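You operate a simulated robot arm through the tools that you are given. There is no shell and no other tool.

You are at the controls of a simulated robot arm. One attempt, no reset.

Task
Unlock and empty the blue case, and leave it open to air.
Fine: the gauze box with the earlier date goes in the returns tray, the other on the bench before the case. Set down upright: what you pick out.

The check looks at the end state, three seconds after you hand in, the way a careful person would. Anything else that was tipped, shoved, dropped, spilled or broken makes it a failure.

Robot
A 6-joint arm with a two-finger parallel gripper, fixed in place. Base frame: the origin is at the foot of the arm, x ahead of it, y to its left, z up; the work surface is at about z = 90. Lengths are in cm, angles in degrees, forces in N, time in s.
With the tool pointing down near the work surface it reaches from about 34 to 86 cm from the base axis. Its first joint turns from -115.0 to 115.0 degrees. Payload 3.43 kg.
Tool frame: the origin (TCP) lies between the finger pads and is the grasp point; the fingertips stand 3.4 cm ahead of it; z points along the fingers, y is the line along which they close. Largest opening 12.8 cm; finger width 2.4, thickness 1.2; the body of the gripper, 4.8 by 13 cm, starts 9.6 cm behind the TCP.
Orientation is that of the tool frame in the base frame, as a unit quaternion [x, y, z, w]. With the fingers straight down and closing along the base's y, the tool's x points along the base's -x, its y along +y and its z along -z.

Tools
- The arm moves only by the tool step_arm. Its argument "targets" is one flat list of numbers, 7 for each row, row after row: the turn, a rotation vector about the base's x, y, z in degrees, then the shift along the base's x, y, z in cm, then the gripper command, from -1 (fully open) to 1 (shut), values between in proportion. In form: [wx, wy, wz, tx, ty, tz, hand, wx, wy, wz, tx, ty, tz, hand, ...]. A call has 1 to 20 rows; each row shifts and turns the commanded pose from where the row before left it. Each row takes 0.2 s and may step no farther than 5 cm and 8.6 degrees from the row before; otherwise, or with a gripper value out of range, the whole call is refused. A pose out of reach is approached as far as the arm can. The call stops where the force on the tool passes 50 N (or 10 N more than at its start, if that is more) or the arm is blocked; 0.2 s more then pass. The fingers move at their own pace (about 10.8 cm/s each) and stop on an object; they squeeze with about 37 N. The grip force told is the motor's: it shows also when the fingers shut on nothing. Time passes only in rows, and 0.2 s behind the last, so rows that do not move let the fingers close. It gives the time, the measured TCP pose, the force on the tool (base axes), the opening and the grip force at its end, in the units of the frame above (readings bear some noise), with the torque about the TCP (base axes, N m) and any sound that the robot's microphone picked up.
- Cameras (640 x 400 px; columns grow to the right, rows downward): "scene" is fixed at [4.95, 64.95, 153.56]; the picture's right is [-0.13, -0.99, 0.00], its down [-0.86, 0.11, -0.51] and it looks along [0.50, -0.07, -0.86] (base axes); focal length 214 px, centre (320, 200). "wrist" rides on the gripper at [7.6, -1.1, -16] in the tool frame; the picture's right is [0.15, 0.99, 0.00], its down [-0.88, 0.13, -0.46] and it looks along [-0.45, 0.07, 0.89] (tool axes); focal length 234 px, centre (320, 200). There is no depth. A picture from a camera that has moved, and an enlarged one, comes with that camera's place and axes in the base frame and with its lens.
- grab_frame(camera): a new picture of that camera. It takes no simulated time.
- raise_lower(by): slides the trunk up (or, below 0, down) by that many cm; the arm rides with it, the base frame stays. It gives what a move gives, with no picture.
- zoom(camera, box): a new picture of the part [left, top, right, bottom] of that camera's present view, enlarged. It takes no simulated time.
- hand_in(): hands the job in; it is judged then, once.

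Places have to be worked out from the pictures, the camera data and where the tool is seen. Open the gripper and draw the arm clear of the work before you hand the job in, unless the task says otherwise.

The tools are called by a JSON object that holds its "op" and its "data". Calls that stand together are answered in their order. step_arm: Moves the arm, as the interface text tells. Its arguments: {"type":"object","properties":{"targets":{"type":"array","items":{"type":"number"}}},"required":["targets"]} The other tools are called the same way: raise_lower (by) slides the trunk up or down; grab_frame (camera) takes a picture; zoom (camera, box) takes an enlarged picture of a part of a camera's view; hand_in () hands the job in.

At the start:

```text
time: 0.0
ee_pos: [36.44, 43.49, 135.37]
tool_rot: [0.0, 1.0, 0.0, 0.0]
force: [-0.4, 0.7, 0.2]
ft_torque: [0.02, 0.01, 0.0]
opening: 12.8
gripper_force: 0.1
trunk travel left (down, up): [-70.0, 9.0]
```

scene: 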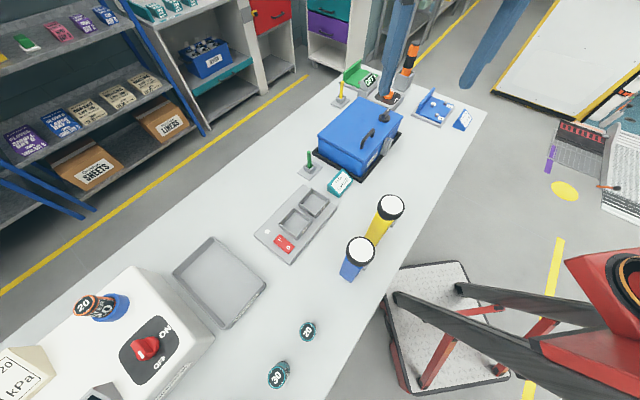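
wrist: 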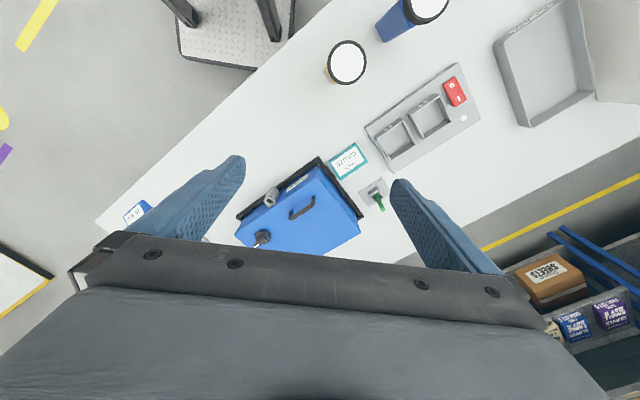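

I start by taking enlarged views of the case, the keys, the tray and the boxes to understand the scene.

{"op": "zoom", "data": {"camera": "scene", "box": [290, 50, 490, 200]}}

{"op": "zoom", "data": {"camera": "scene", "box": [160, 160, 420, 340]}}

{"op": "zoom", "data": {"camera": "wrist", "box": [200, 130, 400, 260]}}

{"op": "zoom", "data": {"camera": "scene", "box": [0, 220, 320, 400]}}

```text
2.67 times, centred on (390, 125) of scene
camera zoom: at [4.95, 64.95, 153.56], right [-0.13, -0.99, 0.0], down [-0.86, 0.11, -0.51], along [0.5, -0.07, -0.86], focal length 572 px, centre (133, 400)
```

zoom: 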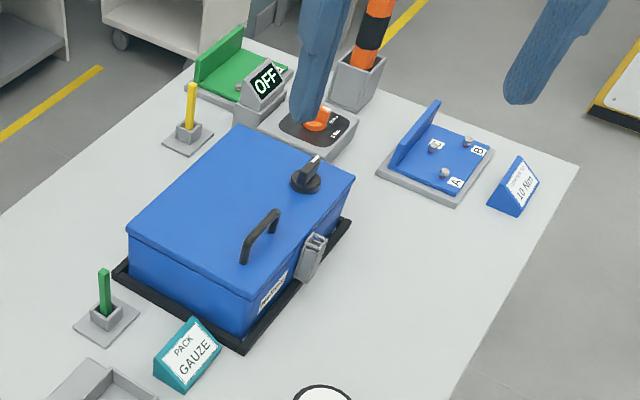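

```text
2.22 times, centred on (290, 250) of scene
camera zoom: at [4.95, 64.95, 153.56], right [-0.13, -0.99, 0.0], down [-0.86, 0.11, -0.51], along [0.5, -0.07, -0.86], focal length 477 px, centre (387, 89)
```

zoom: 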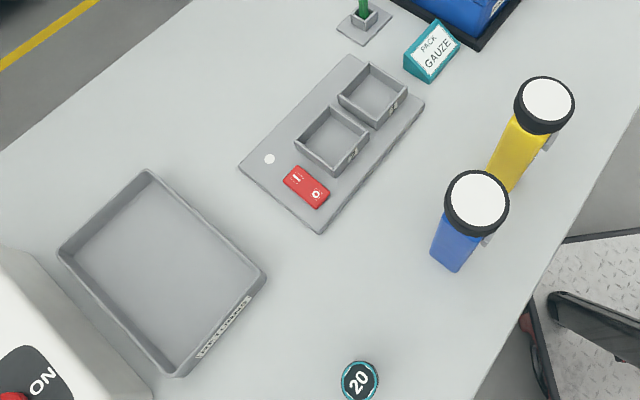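

```text
3.08 times, centred on (300, 195) of wrist
camera zoom: at [28.84, 42.35, 151.11], right [-0.15, 0.99, 0.0], down [0.88, 0.13, 0.46], along [0.45, 0.07, -0.89], focal length 720 px, centre (382, 215)
```

zoom: 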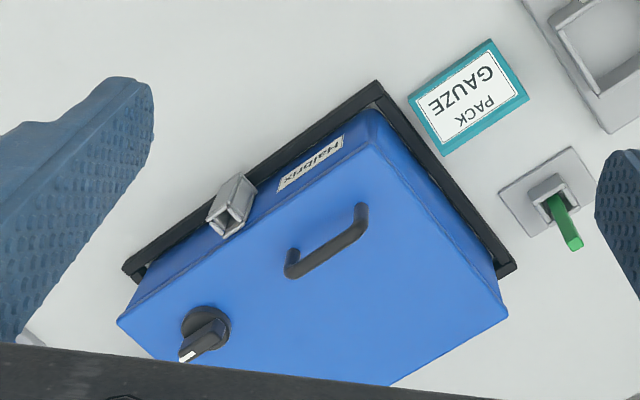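

```text
2.00 times, centred on (160, 310) of scene
camera zoom: at [4.95, 64.95, 153.56], right [-0.13, -0.99, 0.0], down [-0.86, 0.11, -0.51], along [0.5, -0.07, -0.86], focal length 429 px, centre (640, -20)
```

zoom: 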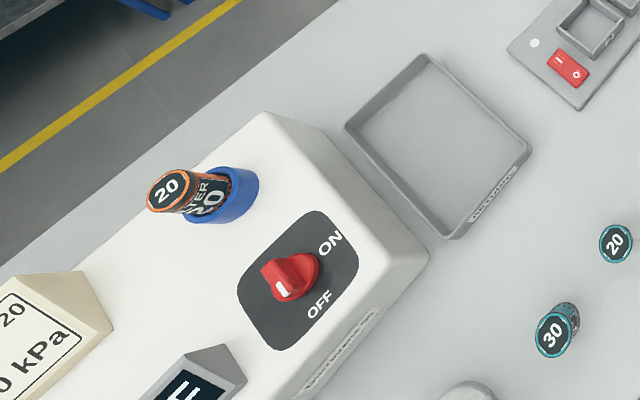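

The case sits at about (66,41) turned roughly 45°, with a knob on the lid and a grey latch on its front. I zoom further on details.

{"op": "zoom", "data": {"camera": "scene", "box": [370, 90, 430, 130]}}

{"op": "zoom", "data": {"camera": "wrist", "box": [240, 175, 320, 255]}}

{"op": "zoom", "data": {"camera": "scene", "box": [330, 50, 430, 115]}}

{"op": "zoom", "data": {"camera": "scene", "box": [370, 130, 420, 175]}}

```text
10.00 times, centred on (400, 110) of scene
camera zoom: at [4.95, 64.95, 153.56], right [-0.13, -0.99, 0.0], down [-0.86, 0.11, -0.51], along [0.5, -0.07, -0.86], focal length 2145 px, centre (-480, 1100)
```

zoom: 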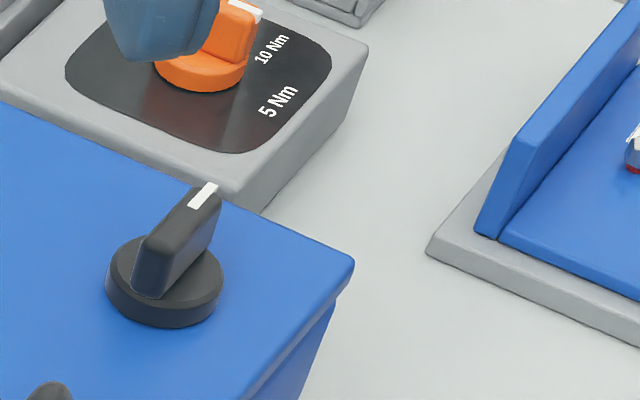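

```text
5.00 times, centred on (280, 215) of wrist
camera zoom: at [28.84, 42.35, 151.11], right [-0.15, 0.99, 0.0], down [0.88, 0.13, 0.46], along [0.45, 0.07, -0.89], focal length 1171 px, centre (520, 125)
```

zoom: 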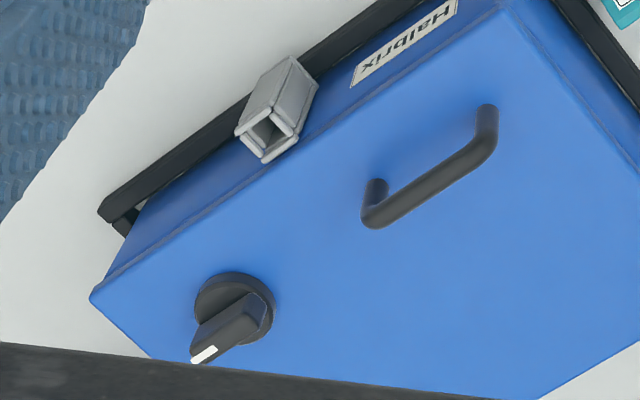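

```text
6.15 times, centred on (380, 82) of scene
camera zoom: at [4.95, 64.95, 153.56], right [-0.13, -0.99, 0.0], down [-0.86, 0.11, -0.51], along [0.5, -0.07, -0.86], focal length 1320 px, centre (-49, 923)
```

zoom: 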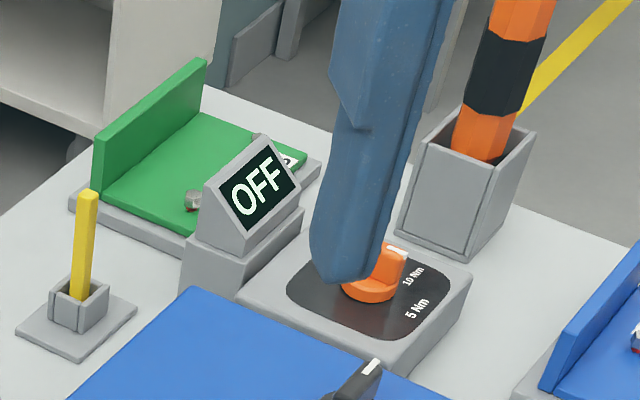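

```text
8.89 times, centred on (395, 152) of scene
camera zoom: at [4.95, 64.95, 153.56], right [-0.13, -0.99, 0.0], down [-0.86, 0.11, -0.51], along [0.5, -0.07, -0.86], focal length 1906 px, centre (-347, 622)
```

zoom: 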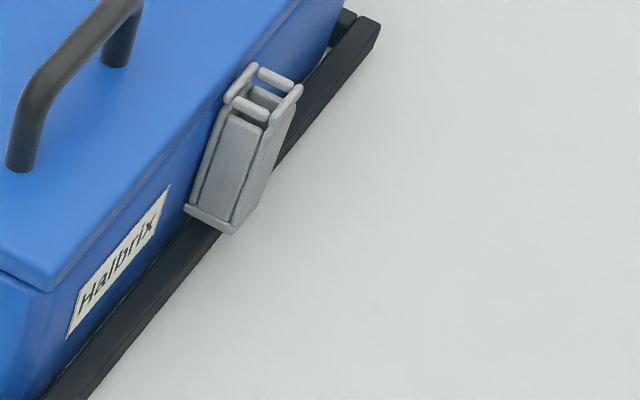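

The lid has a black knob with a white mark, and a small grey pocket sits on the front of the case. I move the arm to a viewpoint in front of the case to inspect the lock area, turning it 45° and tilting a little upward.

{"op": "step_arm", "data": {"targets": [0, 0, 7.5, 0.6, -4, -1, -1, 0, 0, 7.5, 0.6, -4, -1, -1, 0, 0, 7.5, 0.6, -4, -1, -1, 0, 0, 7.5, 0.6, -4, -1, -1, 0, 0, 7.5, 0.6, -4, -1, -1, 0, 0, 7.5, 0.6, -3.5, 0, -1]}}

{"op": "grab_frame", "data": {"camera": "wrist"}}

{"op": "grab_frame", "data": {"camera": "scene"}}

```text
time: 1.4
ee_pos: [40.2, 19.98, 130.32]
tool_rot: [-0.384, 0.923, -0.001, 0.0]
force: [0.9, -0.6, -0.5]
ft_torque: [-0.03, -0.04, 0.02]
opening: 12.82
gripper_force: 0.1
trunk travel left (down, up): [-70.0, 9.0]
```

```text
taken
camera wrist: at [35.53, 13.82, 146.13], right [-0.8, 0.59, 0.0], down [0.53, 0.72, 0.46], along [0.27, 0.37, -0.89], focal length 234 px, centre (320, 200)
```

wrist: 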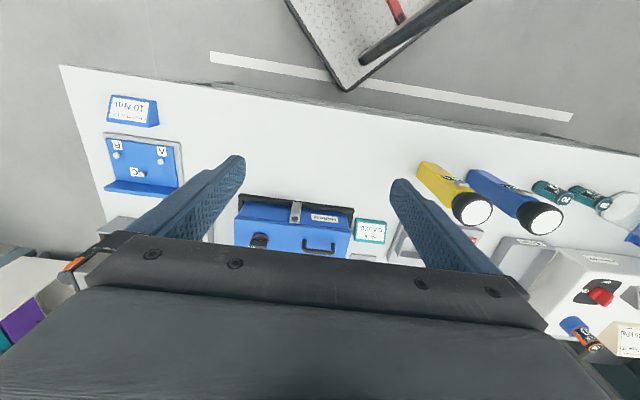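

```text
taken
```

scene: 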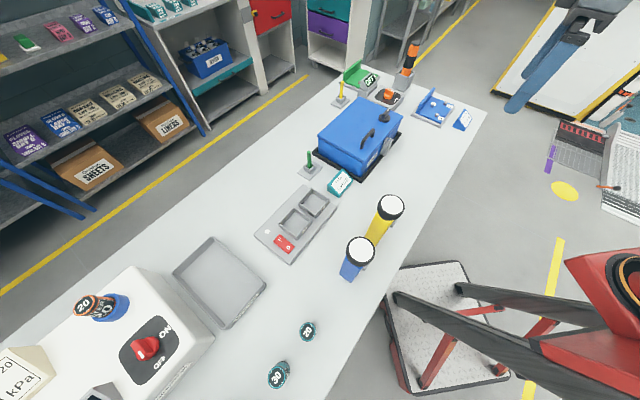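

Now the scene view is clear. I zoom on the case region from both cameras.

{"op": "zoom", "data": {"camera": "wrist", "box": [225, 185, 385, 270]}}

{"op": "zoom", "data": {"camera": "scene", "box": [300, 80, 420, 200]}}

{"op": "zoom", "data": {"camera": "scene", "box": [325, 50, 485, 140]}}

{"op": "zoom", "data": {"camera": "scene", "box": [250, 175, 350, 265]}}

{"op": "zoom", "data": {"camera": "scene", "box": [165, 230, 275, 335]}}

```text
4.00 times, centred on (305, 228) of wrist
camera zoom: at [35.53, 13.82, 146.13], right [-0.8, 0.59, 0.0], down [0.53, 0.72, 0.46], along [0.27, 0.37, -0.89], focal length 937 px, centre (380, 90)
```

zoom: 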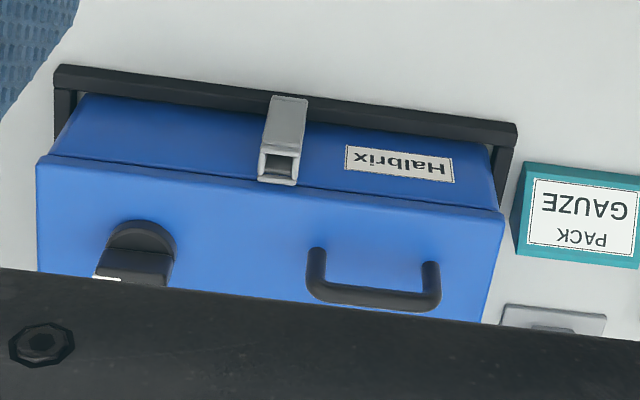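

```text
3.33 times, centred on (360, 140) of scene
camera zoom: at [4.95, 64.95, 153.56], right [-0.13, -0.99, 0.0], down [-0.86, 0.11, -0.51], along [0.5, -0.07, -0.86], focal length 715 px, centre (187, 400)
```

zoom: 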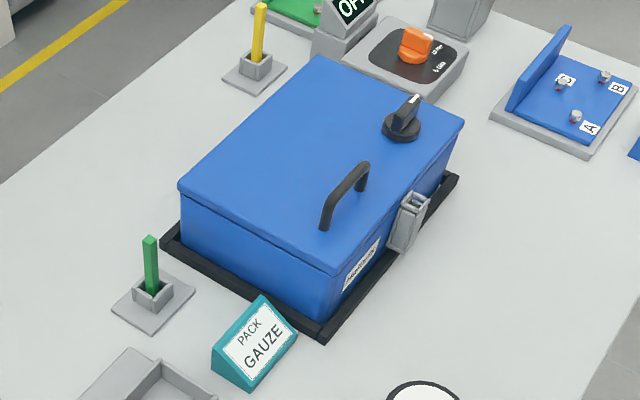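

```text
4.00 times, centred on (405, 95) of scene
camera zoom: at [4.95, 64.95, 153.56], right [-0.13, -0.99, 0.0], down [-0.86, 0.11, -0.51], along [0.5, -0.07, -0.86], focal length 858 px, centre (-20, 620)
```

zoom: 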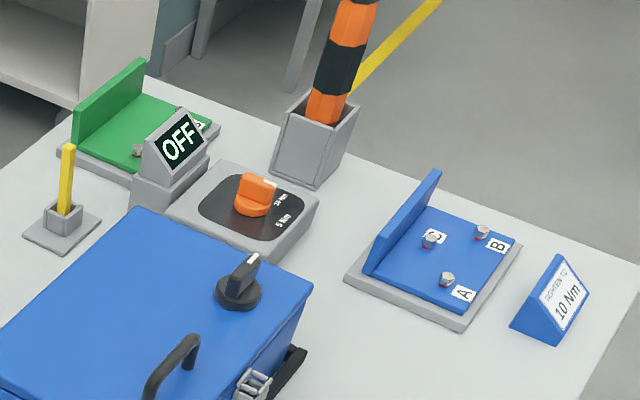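

```text
4.44 times, centred on (300, 220) of scene
camera zoom: at [4.95, 64.95, 153.56], right [-0.13, -0.99, 0.0], down [-0.86, 0.11, -0.51], along [0.5, -0.07, -0.86], focal length 953 px, centre (409, 111)
```

zoom: 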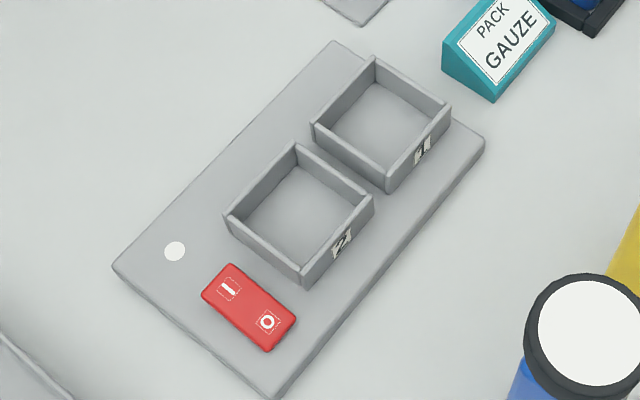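

```text
3.81 times, centred on (220, 282) of scene
camera zoom: at [4.95, 64.95, 153.56], right [-0.13, -0.99, 0.0], down [-0.86, 0.11, -0.51], along [0.5, -0.07, -0.86], focal length 817 px, centre (701, -114)
```

zoom: 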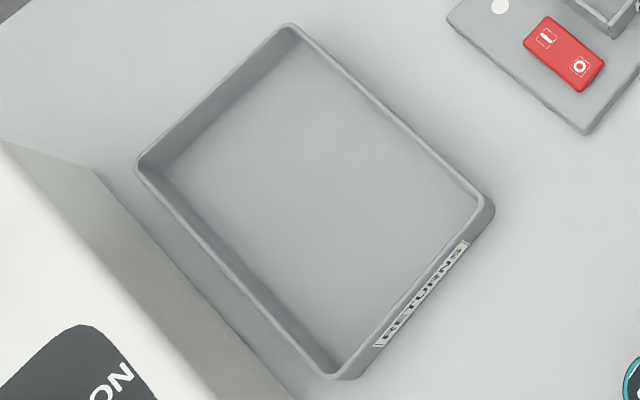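

The lock seems to be the lid knob, but the grey piece at the middle of the front needs a closer look. I bring the camera lower and tilt it 25° up to look at the case front.

{"op": "step_arm", "data": {"targets": [3.54, -3.54, 0, 1.36, 0.8, -3.66, -1, 3.54, -3.54, 0, 1.36, 0.8, -3.66, -1, 3.54, -3.54, 0, 1.36, 0.8, -3.66, -1, 3.54, -3.54, 0, 1.36, 0.8, -3.66, -1, 3.54, -3.54, 0, 1.36, 0.8, -3.66, -1]}}

{"op": "grab_frame", "data": {"camera": "wrist"}}

{"op": "zoom", "data": {"camera": "wrist", "box": [240, 120, 400, 240]}}

```text
time: 2.6
ee_pos: [46.93, 23.94, 111.97]
tool_rot: [-0.373, 0.902, 0.082, 0.201]
force: [-0.6, -0.1, -0.3]
ft_torque: [-0.01, -0.05, -0.02]
opening: 12.8
gripper_force: 0.1
trunk travel left (down, up): [-70.0, 9.0]
```

```text
taken
camera wrist: at [38.03, 13.55, 123.11], right [-0.79, 0.61, -0.06], down [0.33, 0.52, 0.79], along [0.51, 0.6, -0.61], focal length 234 px, centre (320, 200)
```

wrist: 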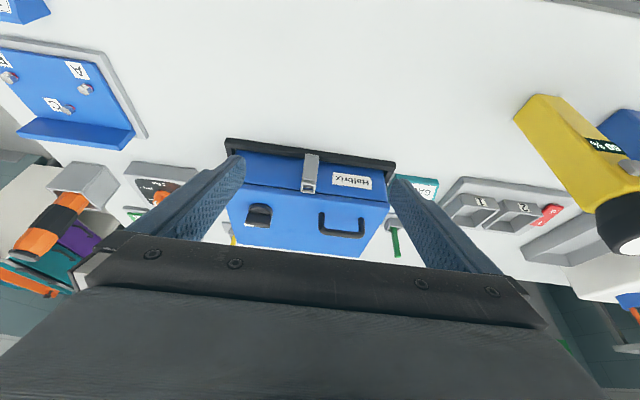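

```text
3.33 times, centred on (320, 180) of wrist
camera zoom: at [38.03, 13.55, 123.11], right [-0.79, 0.61, -0.06], down [0.33, 0.52, 0.79], along [0.51, 0.6, -0.61], focal length 781 px, centre (320, 267)
```

zoom: 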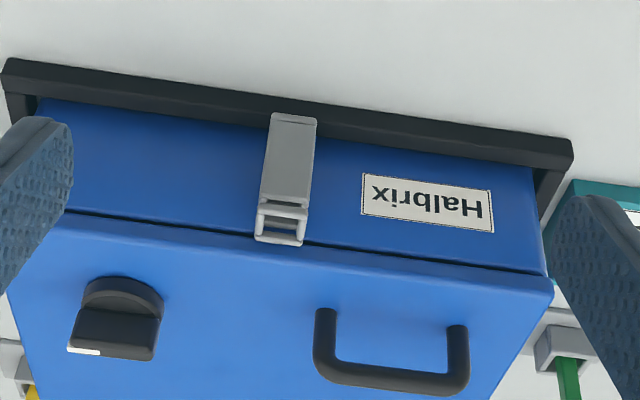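

The grey piece looks like a strap/latch spanning body to lid rim. I zoom in tight on it and on the knob.

{"op": "zoom", "data": {"camera": "wrist", "box": [290, 145, 335, 195]}}

{"op": "zoom", "data": {"camera": "wrist", "box": [240, 190, 290, 240]}}

{"op": "zoom", "data": {"camera": "scene", "box": [375, 130, 405, 165]}}

```text
8.00 times, centred on (312, 170) of wrist
camera zoom: at [38.03, 13.55, 123.11], right [-0.79, 0.61, -0.06], down [0.33, 0.52, 0.79], along [0.51, 0.6, -0.61], focal length 1873 px, centre (380, 440)
```

zoom: 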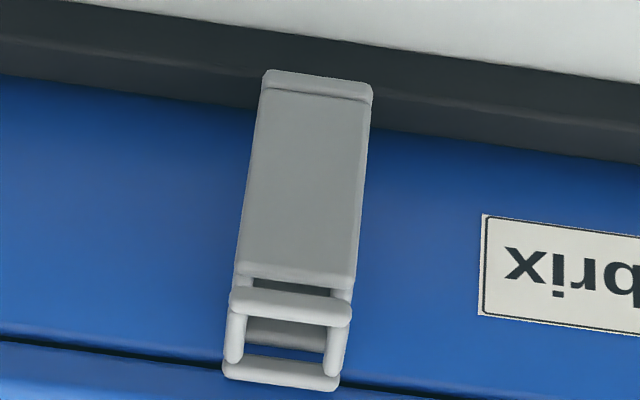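

```text
8.00 times, centred on (265, 215) of wrist
camera zoom: at [38.03, 13.55, 123.11], right [-0.79, 0.61, -0.06], down [0.33, 0.52, 0.79], along [0.51, 0.6, -0.61], focal length 1873 px, centre (760, 80)
```

zoom: 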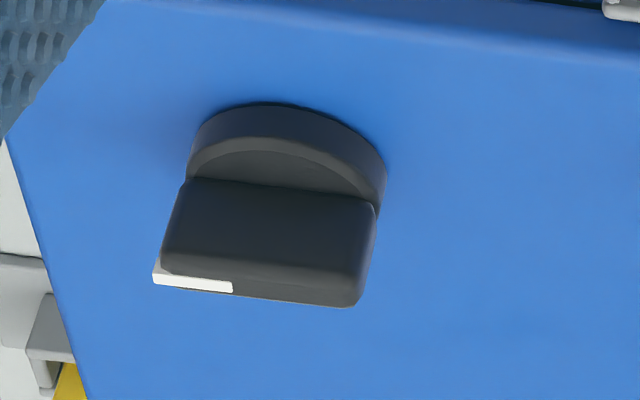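

```text
11.43 times, centred on (390, 148) of scene
camera zoom: at [4.95, 64.95, 153.56], right [-0.13, -0.99, 0.0], down [-0.86, 0.11, -0.51], along [0.5, -0.07, -0.86], focal length 2451 px, centre (-480, 800)
```

zoom: 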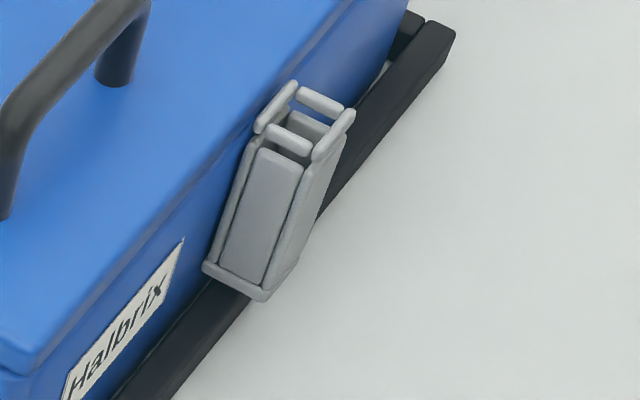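

The grey piece is just an open-topped pocket, so I'll try the lid knob first. I estimate it at (67.3, 32.65), blade along (1,-1), top z≈103.5; I level the tool, turn it to yaw −45° and hover above it.

{"op": "step_arm", "data": {"targets": [-3.54, 3.54, 0, 0, 0, 2, -1, -3.54, 3.54, 0, 0, 0, 2, -1, -3.54, 3.54, 0, 0, 0, 2, -1, -3.54, 3.54, 0, 0, 0, 2, -1, -3.54, 3.54, 0, 0, 0, 2, -1, 0, 0, -7.5, 1.7, 0.725, -0.5, -1, 0, 0, -7.5, 1.7, 0.725, -0.5, -1, 0, 0, -7.5, 1.7, 0.725, -0.5, -1, 0, 0, -7.5, 1.7, 0.725, -0.5, -1, 0, 0, -7.5, 1.7, 0.725, -0.5, -1, 0, 0, -7.5, 1.7, 0.725, -0.5, -1, 0, 0, -7.5, 1.7, 0.725, -0.5, -1, 0, 0, -7.5, 1.7, 0.725, -0.5, -1, 0, 0, -7.5, 1.7, 0.725, -0.5, -1, 0, 0, -7.5, 1.7, 0.725, -0.5, -1, 0, 0, -7.5, 1.7, 0.725, -0.5, -1, 0, 0, -7.5, 1.7, 0.725, -0.5, -1]}}

{"op": "grab_frame", "data": {"camera": "wrist"}}

{"op": "grab_frame", "data": {"camera": "scene"}}

```text
time: 6.2
ee_pos: [67.17, 32.65, 115.9]
tool_rot: [0.384, 0.923, 0.0, 0.0]
force: [-0.1, -1.1, 1.0]
ft_torque: [-0.04, -0.02, 0.01]
opening: 12.82
gripper_force: 0.1
trunk travel left (down, up): [-70.0, 9.0]
```

```text
taken
camera wrist: at [61.09, 37.16, 131.79], right [0.6, 0.8, 0.0], down [0.71, -0.53, 0.46], along [0.36, -0.27, -0.89], focal length 234 px, centre (320, 200)
```

wrist: 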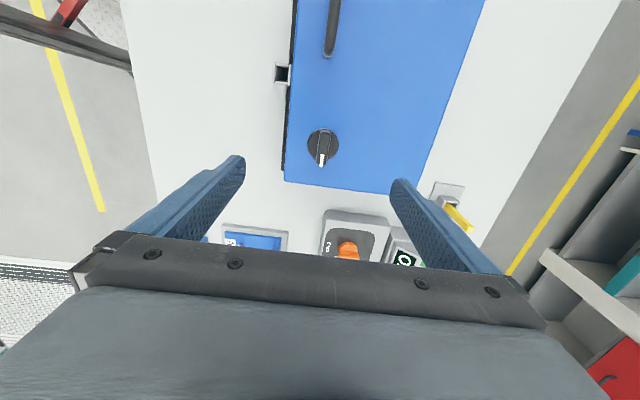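

```text
taken
```

scene: 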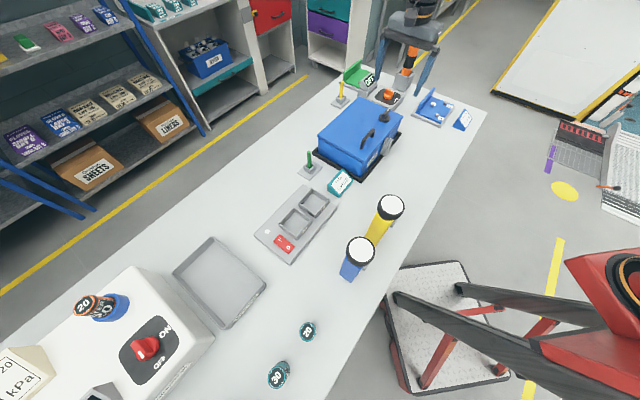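

The wrist view agrees with the knob at (67.2, 32.8). I zoom to verify the blade's angle and look for any markings.

{"op": "zoom", "data": {"camera": "wrist", "box": [270, 110, 370, 190]}}

{"op": "zoom", "data": {"camera": "wrist", "box": [260, 0, 380, 110]}}

```text
5.00 times, centred on (320, 150) of wrist
camera zoom: at [61.09, 37.16, 131.79], right [0.6, 0.8, 0.0], down [0.71, -0.53, 0.46], along [0.36, -0.27, -0.89], focal length 1171 px, centre (320, 450)
```

zoom: 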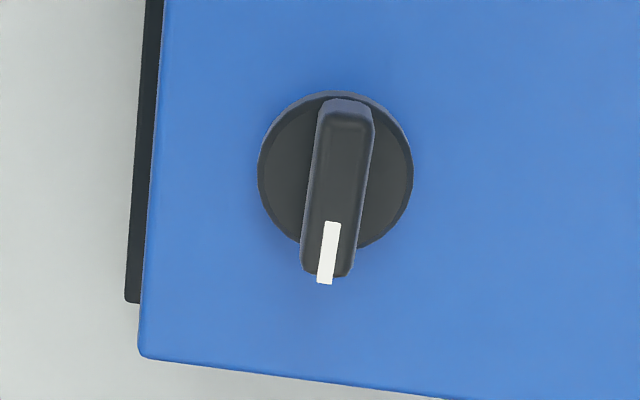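

```text
3.64 times, centred on (320, 55) of wrist
camera zoom: at [61.09, 37.16, 131.79], right [0.6, 0.8, 0.0], down [0.71, -0.53, 0.46], along [0.36, -0.27, -0.89], focal length 852 px, centre (320, 727)
```

zoom: 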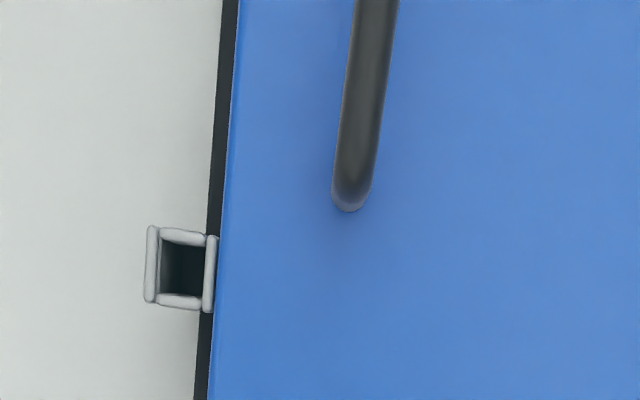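

The blade is parallel to the case's long edge, mark pointing right. I narrow the fingers, descend so the tips are just above the knob's disc, and close on the blade.

{"op": "step_arm", "data": {"targets": [0, 0, 0, 0.08, 0.1, -2, 0.2, 0, 0, 0, 0, 0, -3, 0.2, 0, 0, 0, 0, 0, -2.7, 0.2, 0, 0, 0, 0, 0, -2, 0.2, 0, 0, 0, 0, 0, -0.8, 0.2]}}

{"op": "zoom", "data": {"camera": "wrist", "box": [220, 80, 420, 240]}}

{"op": "zoom", "data": {"camera": "scene", "box": [350, 70, 450, 150]}}

```text
time: 7.4
ee_pos: [67.48, 32.65, 105.58]
tool_rot: [0.382, 0.924, 0.001, 0.0]
force: [-0.1, -0.1, 0.3]
ft_torque: [-0.02, 0.02, 0.01]
opening: 5.1
gripper_force: 0.1
trunk travel left (down, up): [-70.0, 9.0]
```

```text
2.50 times, centred on (320, 160) of wrist
camera zoom: at [61.18, 37.25, 121.33], right [0.6, 0.8, 0.0], down [0.71, -0.53, 0.46], along [0.37, -0.27, -0.89], focal length 585 px, centre (320, 300)
```

zoom: 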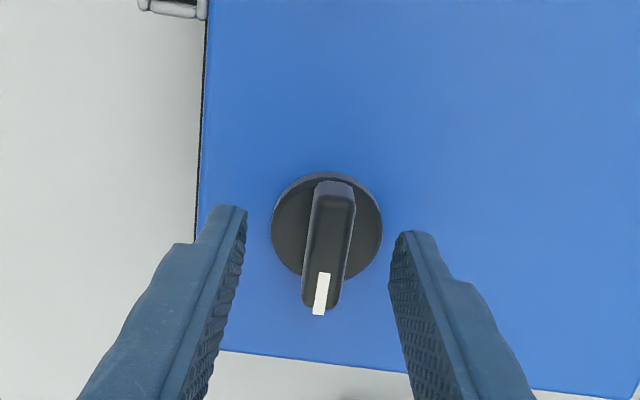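

```text
5.00 times, centred on (400, 110) of scene
camera zoom: at [4.95, 64.95, 153.56], right [-0.13, -0.99, 0.0], down [-0.86, 0.11, -0.51], along [0.5, -0.07, -0.86], focal length 1072 px, centre (-80, 650)
```

zoom: 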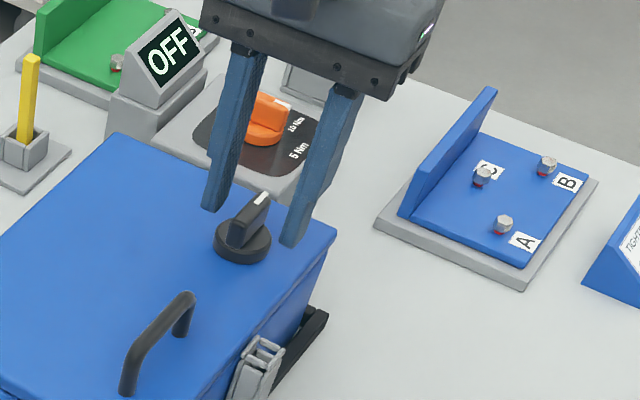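

The knob appears about 0.3 cm farther along the closing direction than the tool centre; I correct slightly and close on the blade.

{"op": "step_arm", "data": {"targets": [0, 0, 0, 0.1, 0.25, -0.2, 0.2, 0, 0, 0, 0, 0, 0, 0.6, 0, 0, 0, 0, 0, 0, 1, 0, 0, 0, 0, 0, 0, 1, 0, 0, 0, 0, 0, 0, 1]}}

{"op": "zoom", "data": {"camera": "wrist", "box": [220, 80, 420, 240]}}

```text
time: 8.6
ee_pos: [67.46, 32.95, 105.32]
tool_rot: [0.383, 0.924, 0.0, -0.001]
force: [0.4, -0.9, -0.6]
ft_torque: [-0.06, -0.03, 0.0]
opening: 1.36
gripper_force: 37.1
trunk travel left (down, up): [-70.0, 9.0]
```

```text
2.50 times, centred on (320, 160) of wrist
camera zoom: at [61.27, 37.52, 121.11], right [0.6, 0.8, 0.0], down [0.72, -0.53, 0.46], along [0.37, -0.27, -0.89], focal length 585 px, centre (320, 300)
```

zoom: 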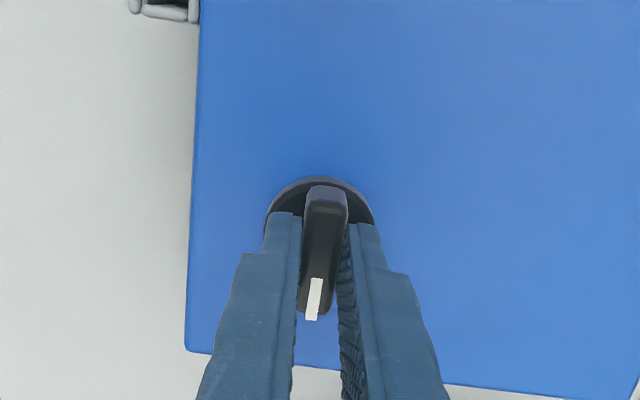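

Gripped well (1.36 cm). I try a small counter-clockwise turn and read the torque.

{"op": "step_arm", "data": {"targets": [0, 0, 5, 0, 0, 0, 1, 0, 0, 5, 0, 0, 0, 1]}}

```text
time: 9.2
ee_pos: [67.55, 33.02, 105.17]
tool_rot: [0.302, 0.953, 0.001, -0.001]
force: [2.8, -1.0, 0.0]
ft_torque: [0.08, 0.0, -1.28]
opening: 1.69
gripper_force: 36.4
trunk travel left (down, up): [-70.0, 9.0]
```

Torque rose to −1.28 N·m and the fingers opened to 1.69 cm, so the knob may not be following. I look.

{"op": "zoom", "data": {"camera": "wrist", "box": [220, 80, 420, 240]}}

{"op": "zoom", "data": {"camera": "scene", "box": [370, 80, 430, 130]}}

```text
2.50 times, centred on (320, 160) of wrist
camera zoom: at [60.59, 36.38, 121.11], right [0.45, 0.89, 0.0], down [0.8, -0.4, 0.46], along [0.41, -0.2, -0.89], focal length 585 px, centre (320, 300)
```

zoom: 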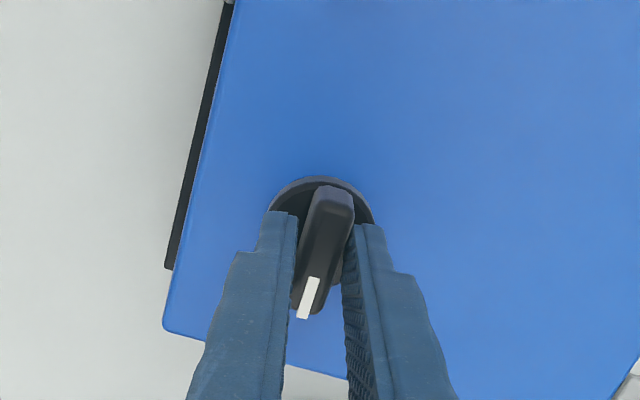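

```text
8.00 times, centred on (400, 105) of scene
camera zoom: at [4.95, 64.95, 153.56], right [-0.13, -0.99, 0.0], down [-0.86, 0.11, -0.51], along [0.5, -0.07, -0.86], focal length 1716 px, centre (-320, 960)
```

zoom: 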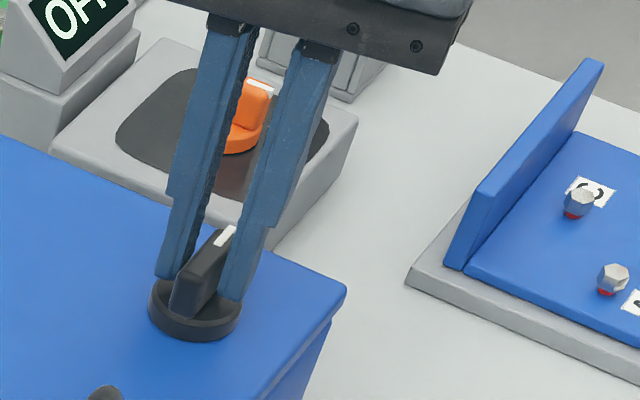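

The knob stayed put in that direction, so it is at a stop. I go back and try clockwise.

{"op": "step_arm", "data": {"targets": [0, 0, -5, 0, 0, 0, 1, 0, 0, -5, 0, 0, 0, 1, 0, 0, -5, 0, 0, 0, 1, 0, 0, -5, 0, 0, 0, 1]}}

{"op": "zoom", "data": {"camera": "wrist", "box": [220, 80, 420, 240]}}

```text
time: 10.2
ee_pos: [67.41, 32.98, 105.25]
tool_rot: [0.461, 0.887, 0.0, 0.0]
force: [3.8, 3.9, -0.3]
ft_torque: [0.09, -0.13, 0.06]
opening: 1.36
gripper_force: 37.1
trunk travel left (down, up): [-70.0, 9.0]
```

```text
2.50 times, centred on (320, 160) of wrist
camera zoom: at [62.11, 38.57, 121.11], right [0.73, 0.69, 0.0], down [0.61, -0.65, 0.46], along [0.31, -0.33, -0.89], focal length 585 px, centre (320, 300)
```

zoom: 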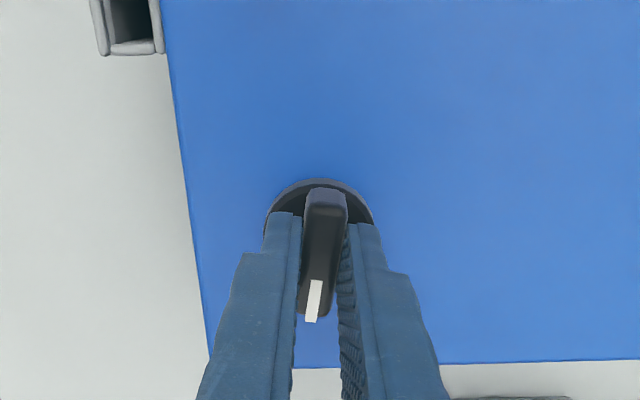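

The knob turns freely clockwise. I continue the turn.

{"op": "step_arm", "data": {"targets": [0, 0, -8, 0, 0, 0, 1, 0, 0, -8, 0, 0, 0, 1, 0, 0, -8, 0, 0, 0, 1, 0, 0, -8, 0, 0, 0, 1]}}

{"op": "zoom", "data": {"camera": "wrist", "box": [220, 80, 420, 240]}}

```text
time: 11.2
ee_pos: [67.41, 33.05, 105.34]
tool_rot: [0.689, 0.725, 0.0, 0.0]
force: [3.7, 4.1, 0.4]
ft_torque: [0.25, -0.08, 0.01]
opening: 1.37
gripper_force: 36.7
trunk travel left (down, up): [-70.0, 9.0]
```

```text
2.50 times, centred on (320, 160) of wrist
camera zoom: at [65.93, 40.51, 121.11], right [0.98, 0.2, 0.0], down [0.17, -0.87, 0.46], along [0.09, -0.45, -0.89], focal length 585 px, centre (320, 300)
```

zoom: 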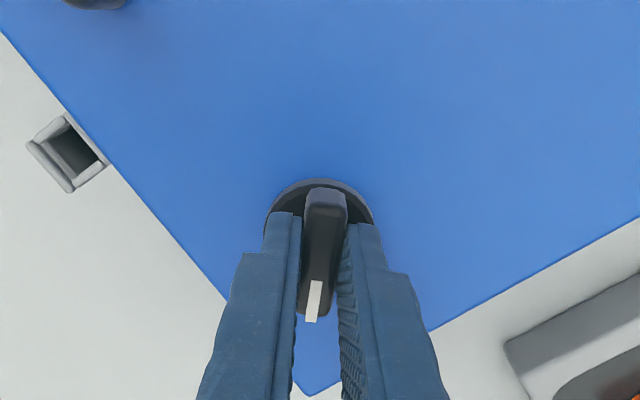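

Turned about 42° so far with little torque. I continue to 90°.

{"op": "step_arm", "data": {"targets": [0, 0, -8, 0, 0, 0, 1, 0, 0, -8, 0, 0, 0, 1, 0, 0, -8, 0, 0, 0, 1, 0, 0, -8, 0, 0, 0, 1, 0, 0, -8, 0, 0, 0, 1]}}

{"op": "zoom", "data": {"camera": "wrist", "box": [220, 80, 420, 240]}}

```text
time: 12.4
ee_pos: [67.64, 32.99, 105.28]
tool_rot: [0.896, 0.445, 0.0, 0.0]
force: [5.8, -0.8, 1.0]
ft_torque: [0.0, -0.15, 0.02]
opening: 1.38
gripper_force: 37.0
trunk travel left (down, up): [-70.0, 9.0]
```

```text
2.50 times, centred on (320, 160) of wrist
camera zoom: at [71.18, 39.66, 121.11], right [0.88, -0.48, 0.0], down [-0.43, -0.78, 0.46], along [-0.22, -0.4, -0.89], focal length 585 px, centre (320, 300)
```

zoom: 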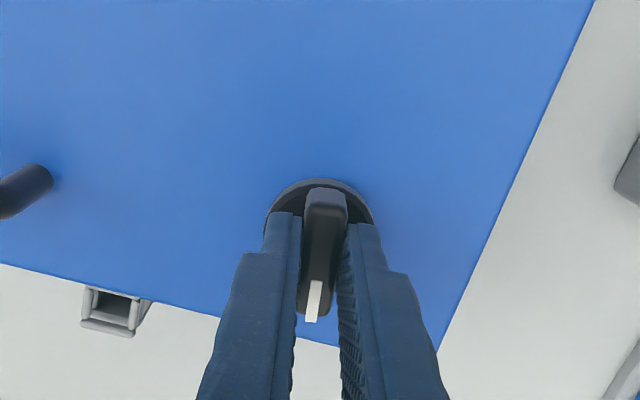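

Turned ≈82°, still no stop or sound. I proceed in small steps until the torque shows a stop.

{"op": "step_arm", "data": {"targets": [0, 0, -4, 0, 0, 0, 1, 0, 0, -4, 0, 0, 0, 1, 0, 0, -3, 0, 0, 0, 1]}}

{"op": "zoom", "data": {"camera": "wrist", "box": [220, 80, 420, 240]}}

```text
time: 13.2
ee_pos: [67.52, 32.98, 105.3]
tool_rot: [0.933, 0.359, -0.001, 0.001]
force: [0.6, -4.1, 3.4]
ft_torque: [-0.16, 0.05, 1.14]
opening: 1.4
gripper_force: 36.5
trunk travel left (down, up): [-70.0, 9.0]
```

```text
2.50 times, centred on (320, 160) of wrist
camera zoom: at [72.27, 38.88, 121.09], right [0.77, -0.64, 0.0], down [-0.57, -0.69, 0.46], along [-0.29, -0.35, -0.89], focal length 585 px, centre (320, 300)
```

zoom: 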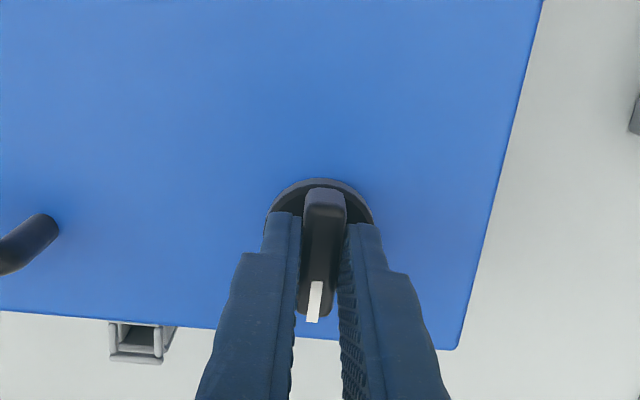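

The knob hit its other stop at about 90° (torque 1.14 N·m), mark now pointing to the case front. I relax slightly, release and rise clear, then look at the knob and handle.

{"op": "step_arm", "data": {"targets": [0, 0, 2, 0, 0, 0, 1, 0, 0, 0, 0, 0, 0, 0.2, 0, 0, 0, 0, 0, 0, 0.2, 0, 0, 0, 0, 0, 3, 0.2, 0, 0, 0, 0, 0, 4, 0.2, 0, 0, 0, 0, 0, 4, 0.2]}}

{"op": "grab_frame", "data": {"camera": "wrist"}}

{"op": "zoom", "data": {"camera": "scene", "box": [310, 85, 420, 185]}}

```text
time: 14.6
ee_pos: [67.44, 32.94, 116.32]
tool_rot: [0.927, 0.375, 0.0, 0.0]
force: [-0.4, 0.4, -1.2]
ft_torque: [0.01, 0.01, 0.01]
opening: 5.11
gripper_force: 0.1
trunk travel left (down, up): [-70.0, 9.0]
```

```text
taken
camera wrist: at [72.12, 39.04, 132.18], right [0.79, -0.61, 0.0], down [-0.54, -0.71, 0.46], along [-0.28, -0.36, -0.89], focal length 234 px, centre (320, 200)
```

wrist: 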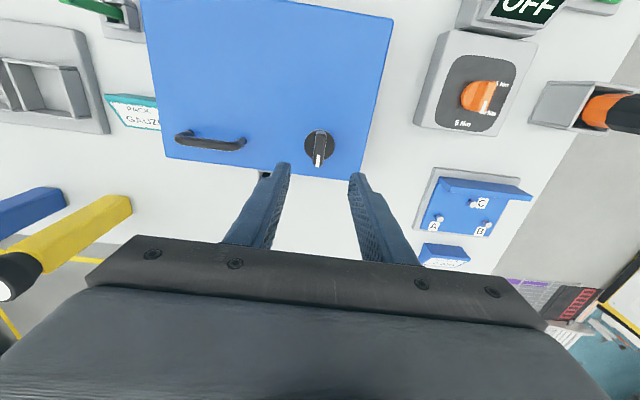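

```text
4.00 times, centred on (365, 135) of scene
camera zoom: at [4.95, 64.95, 153.56], right [-0.13, -0.99, 0.0], down [-0.86, 0.11, -0.51], along [0.5, -0.07, -0.86], focal length 858 px, centre (140, 460)
```

zoom: 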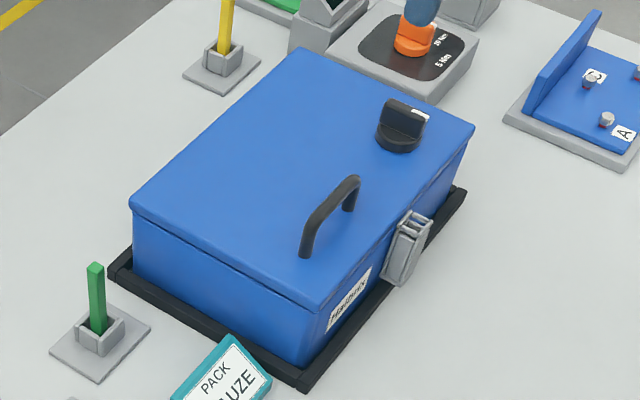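

The knob is turned 90°. I triangulate the handle bar at about (57.3, 41.9, 103.5), running along (1,−1). I go above it with yaw −45° and fingers at 5 cm.

{"op": "step_arm", "data": {"targets": [0, 0, 7.6, -0.84, 0.75, -0.3, 0.2, 0, 0, 7.6, -0.84, 0.75, -0.3, 0.2, 0, 0, 7.6, -0.84, 0.75, -0.3, 0.2, 0, 0, 7.6, -0.84, 0.75, -0.3, 0.2, 0, 0, 7.6, -0.84, 0.75, -0.3, 0.2, 0, 0, 7.6, -0.84, 0.75, -0.3, 0.2, 0, 0, 7.6, -0.84, 0.75, -0.3, 0.2, 0, 0, 7.6, -0.84, 0.75, -0.3, 0.2, 0, 0, 7.6, -0.84, 0.75, -0.3, 0.2, 0, 0, 7.6, -0.84, 0.75, -0.3, 0.2, 0, 0, 7.6, -0.84, 0.75, -0.3, 0.2, 0, 0, 7.4, -0.84, 0.75, -0.3, 0.2]}}

{"op": "zoom", "data": {"camera": "wrist", "box": [220, 60, 420, 240]}}

{"op": "zoom", "data": {"camera": "scene", "box": [310, 85, 420, 185]}}

```text
time: 17.2
ee_pos: [57.38, 41.98, 112.73]
tool_rot: [0.381, 0.924, 0.001, 0.001]
force: [-0.1, -0.4, -0.5]
ft_torque: [0.02, -0.01, -0.03]
opening: 5.1
gripper_force: 0.1
trunk travel left (down, up): [-70.0, 9.0]
```

```text
2.22 times, centred on (320, 150) of wrist
camera zoom: at [51.14, 46.54, 128.5], right [0.59, 0.8, 0.0], down [0.72, -0.53, 0.46], along [0.37, -0.27, -0.89], focal length 520 px, centre (320, 311)
```

zoom: 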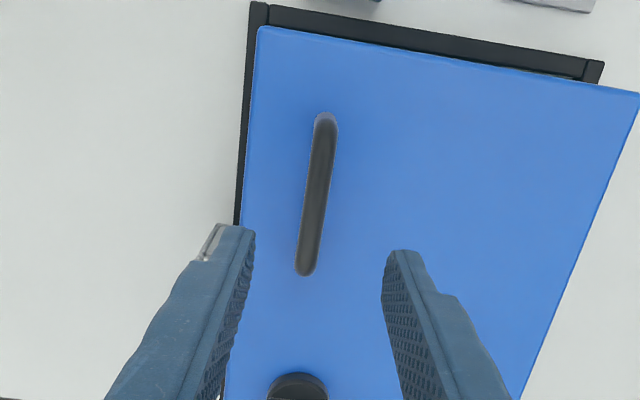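

```text
4.00 times, centred on (365, 135) of scene
camera zoom: at [4.95, 64.95, 153.56], right [-0.13, -0.99, 0.0], down [-0.86, 0.11, -0.51], along [0.5, -0.07, -0.86], focal length 858 px, centre (140, 460)
```

zoom: 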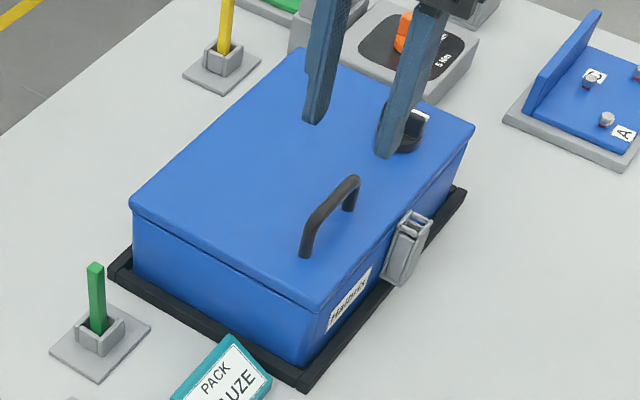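

The handle bar's centre is nearer (56.4, 42.4). I shift, descend with tips about 0.8 cm above the lid and close on the bar.

{"op": "step_arm", "data": {"targets": [0, 0, 0, -0.8, 0.4, -2, 0.2, 0, 0, 0, 0, 0, -3, 0.2, 0, 0, 0, 0, 0, -2.5, 0.2, 0, 0, 0, 0, 0, -0.7, 0.2]}}

{"op": "zoom", "data": {"camera": "wrist", "box": [220, 80, 420, 240]}}

{"op": "zoom", "data": {"camera": "scene", "box": [310, 85, 420, 185]}}

```text
time: 18.2
ee_pos: [56.52, 42.37, 104.31]
tool_rot: [0.383, 0.924, 0.0, 0.0]
force: [-0.7, 0.8, 0.7]
ft_torque: [0.01, -0.03, 0.02]
opening: 5.13
gripper_force: 0.0
trunk travel left (down, up): [-70.0, 9.0]
```

```text
2.50 times, centred on (320, 160) of wrist
camera zoom: at [50.33, 46.92, 120.24], right [0.6, 0.8, 0.0], down [0.71, -0.53, 0.46], along [0.37, -0.27, -0.89], focal length 585 px, centre (320, 300)
```

zoom: 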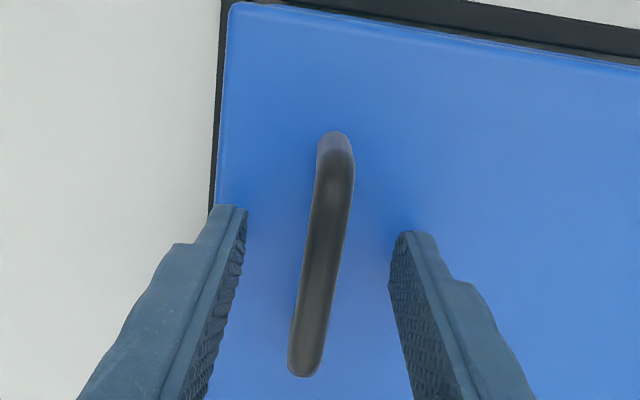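

```text
4.00 times, centred on (365, 135) of scene
camera zoom: at [4.95, 64.95, 153.56], right [-0.13, -0.99, 0.0], down [-0.86, 0.11, -0.51], along [0.5, -0.07, -0.86], focal length 858 px, centre (140, 460)
```

zoom: 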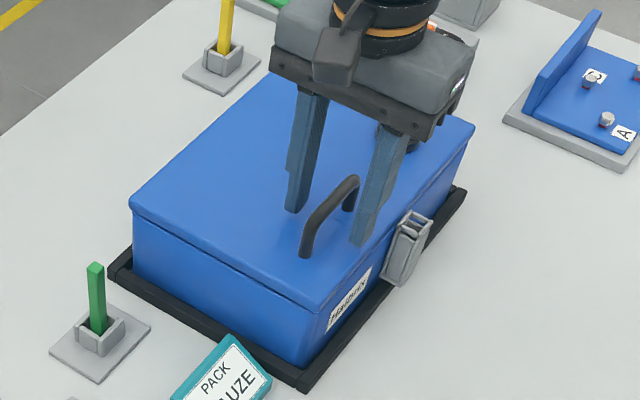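

The bar is between the fingers. I close on it, then lift by a centimetre along the hinge arc and read the force.

{"op": "step_arm", "data": {"targets": [0, 0, 0, 0, 0, 0, 1, 0, 0, 0, 0, 0, 0, 1, 0, 0, 0, 0, 0, 0, 1]}}

{"op": "step_arm", "data": {"targets": [0, 0, 0, 0, 0, 0.4, 1, 0, 0, 0, 0.05, 0.05, 0.6, 1, 0, 0, 0, 0, 0, 0, 1]}}

{"op": "zoom", "data": {"camera": "scene", "box": [310, 85, 420, 185]}}

```text
time: 19.0
ee_pos: [56.55, 42.38, 104.29]
tool_rot: [0.382, 0.924, 0.0, 0.001]
force: [0.4, 0.8, -0.1]
ft_torque: [-0.02, 0.04, -0.47]
opening: 1.15
gripper_force: 37.2
trunk travel left (down, up): [-70.0, 9.0]
```

```text
time: 19.8
ee_pos: [56.58, 42.47, 105.35]
tool_rot: [0.382, 0.924, 0.0, 0.0]
force: [2.0, 2.7, -1.0]
ft_torque: [-0.05, -0.07, -0.11]
opening: 1.17
gripper_force: 36.4
trunk travel left (down, up): [-70.0, 9.0]
```

```text
4.00 times, centred on (365, 135) of scene
camera zoom: at [4.95, 64.95, 153.56], right [-0.13, -0.99, 0.0], down [-0.86, 0.11, -0.51], along [0.5, -0.07, -0.86], focal length 858 px, centre (140, 460)
```

zoom: 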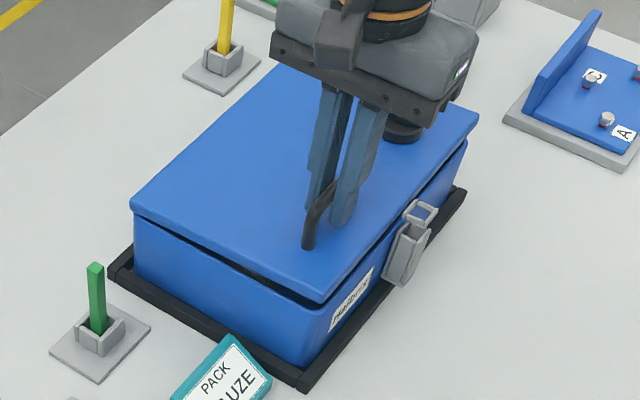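

Lid lifts freely, hinged at the rear (the front sleeve turns out to be an empty pin hasp split between lid and body). I raise it along the hinge arc to about 40° and check the holding force.

{"op": "step_arm", "data": {"targets": [0, 0, 0, 0.757, 0.757, 2.2, 1, 0, 0, 0, 0.955, 0.955, 2.0, 1, 0, 0, 0, 1.188, 1.188, 1.75, 1, 0, 0, 0, 1.365, 1.365, 1.5, 1, 0, 0, 0, 0, 0, 0, 1]}}

{"op": "grab_frame", "data": {"camera": "scene"}}

{"op": "zoom", "data": {"camera": "scene", "box": [310, 65, 440, 185]}}

{"op": "grab_frame", "data": {"camera": "wrist"}}

```text
time: 21.0
ee_pos: [60.87, 46.73, 113.12]
tool_rot: [0.383, 0.924, 0.001, 0.002]
force: [-10.2, -12.7, 19.6]
ft_torque: [-0.28, -0.09, -0.66]
opening: 1.16
gripper_force: 36.9
trunk travel left (down, up): [-70.0, 9.0]
```

```text
taken
```

scene: 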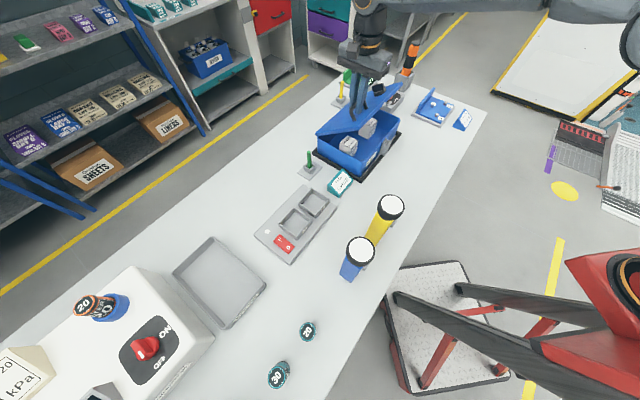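

```text
3.33 times, centred on (375, 125) of scene
camera zoom: at [4.95, 64.95, 153.56], right [-0.13, -0.99, 0.0], down [-0.86, 0.11, -0.51], along [0.5, -0.07, -0.86], focal length 715 px, centre (137, 450)
```

zoom: 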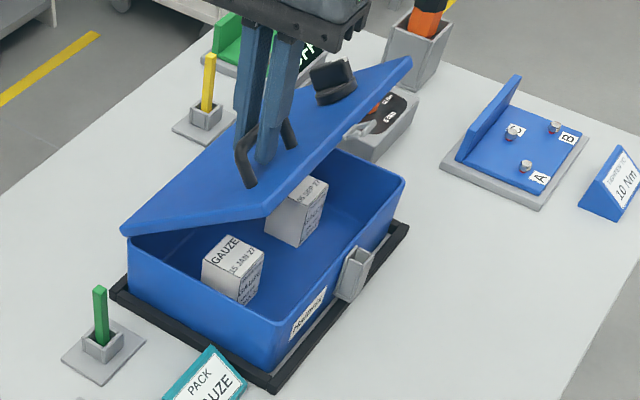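

```text
taken
camera wrist: at [54.63, 51.21, 129.0], right [0.6, 0.8, 0.0], down [0.71, -0.53, 0.46], along [0.37, -0.27, -0.89], focal length 234 px, centre (320, 200)
```

wrist: 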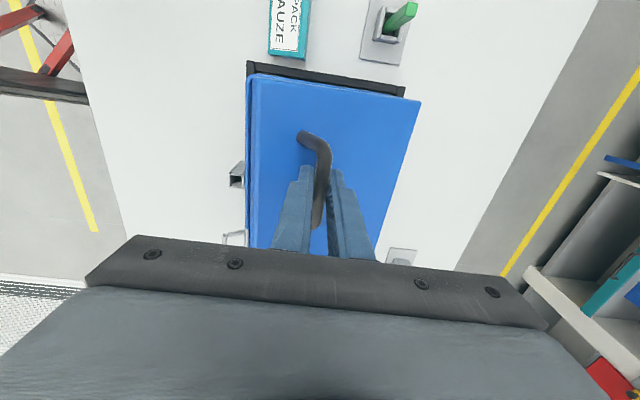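

Both gauze boxes are visible inside, with dates on top. The force is mostly radial, so my arc radius is a little short; I shift outwards radially a bit and re-read the force.

{"op": "step_arm", "data": {"targets": [0, 0, 0, -0.12, -0.12, 0.25, 1, 0, 0, 0, 0, 0, 0, 1]}}

{"op": "zoom", "data": {"camera": "scene", "box": [340, 125, 400, 175]}}

```text
time: 21.6
ee_pos: [60.78, 46.55, 113.21]
tool_rot: [0.383, 0.924, 0.0, 0.0]
force: [-4.4, -6.5, 6.0]
ft_torque: [-0.18, 0.04, -0.67]
opening: 1.15
gripper_force: 36.9
trunk travel left (down, up): [-70.0, 9.0]
```

```text
8.00 times, centred on (370, 150) of scene
camera zoom: at [4.95, 64.95, 153.56], right [-0.13, -0.99, 0.0], down [-0.86, 0.11, -0.51], along [0.5, -0.07, -0.86], focal length 1716 px, centre (-80, 600)
```

zoom: 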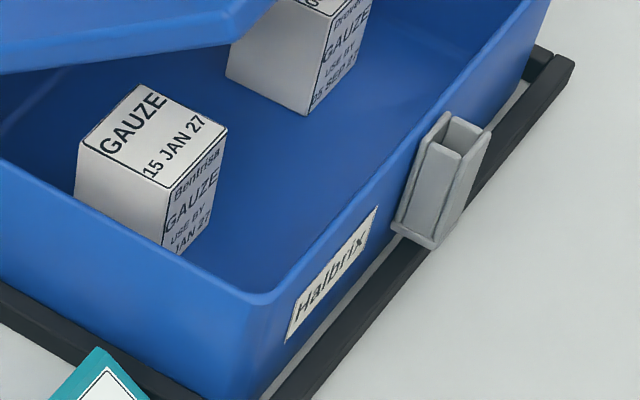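

The left box reads 15 JAN 27; the other something SEP. I test whether the lid holds itself by backing up 0.5 cm along the arc and re-reading the force.

{"op": "step_arm", "data": {"targets": [0, 0, 0, -0.3, -0.3, -0.27, 1, 0, 0, 0, 0, 0, 0, 1]}}

{"op": "step_arm", "data": {"targets": [0, 0, 0, 0, 0, 0, 1, 0, 0, 0, 0, 0, 0, 1]}}

```text
time: 22.2
ee_pos: [60.52, 46.39, 112.7]
tool_rot: [0.383, 0.924, 0.0, 0.001]
force: [1.2, -1.3, 1.7]
ft_torque: [0.19, 0.17, -0.69]
opening: 1.17
gripper_force: 37.3
trunk travel left (down, up): [-70.0, 9.0]
```

```text
time: 22.8
ee_pos: [60.45, 46.42, 112.82]
tool_rot: [0.383, 0.924, -0.001, 0.0]
force: [2.3, 0.4, 0.0]
ft_torque: [-0.04, 0.05, -0.58]
opening: 1.14
gripper_force: 36.5
trunk travel left (down, up): [-70.0, 9.0]
```

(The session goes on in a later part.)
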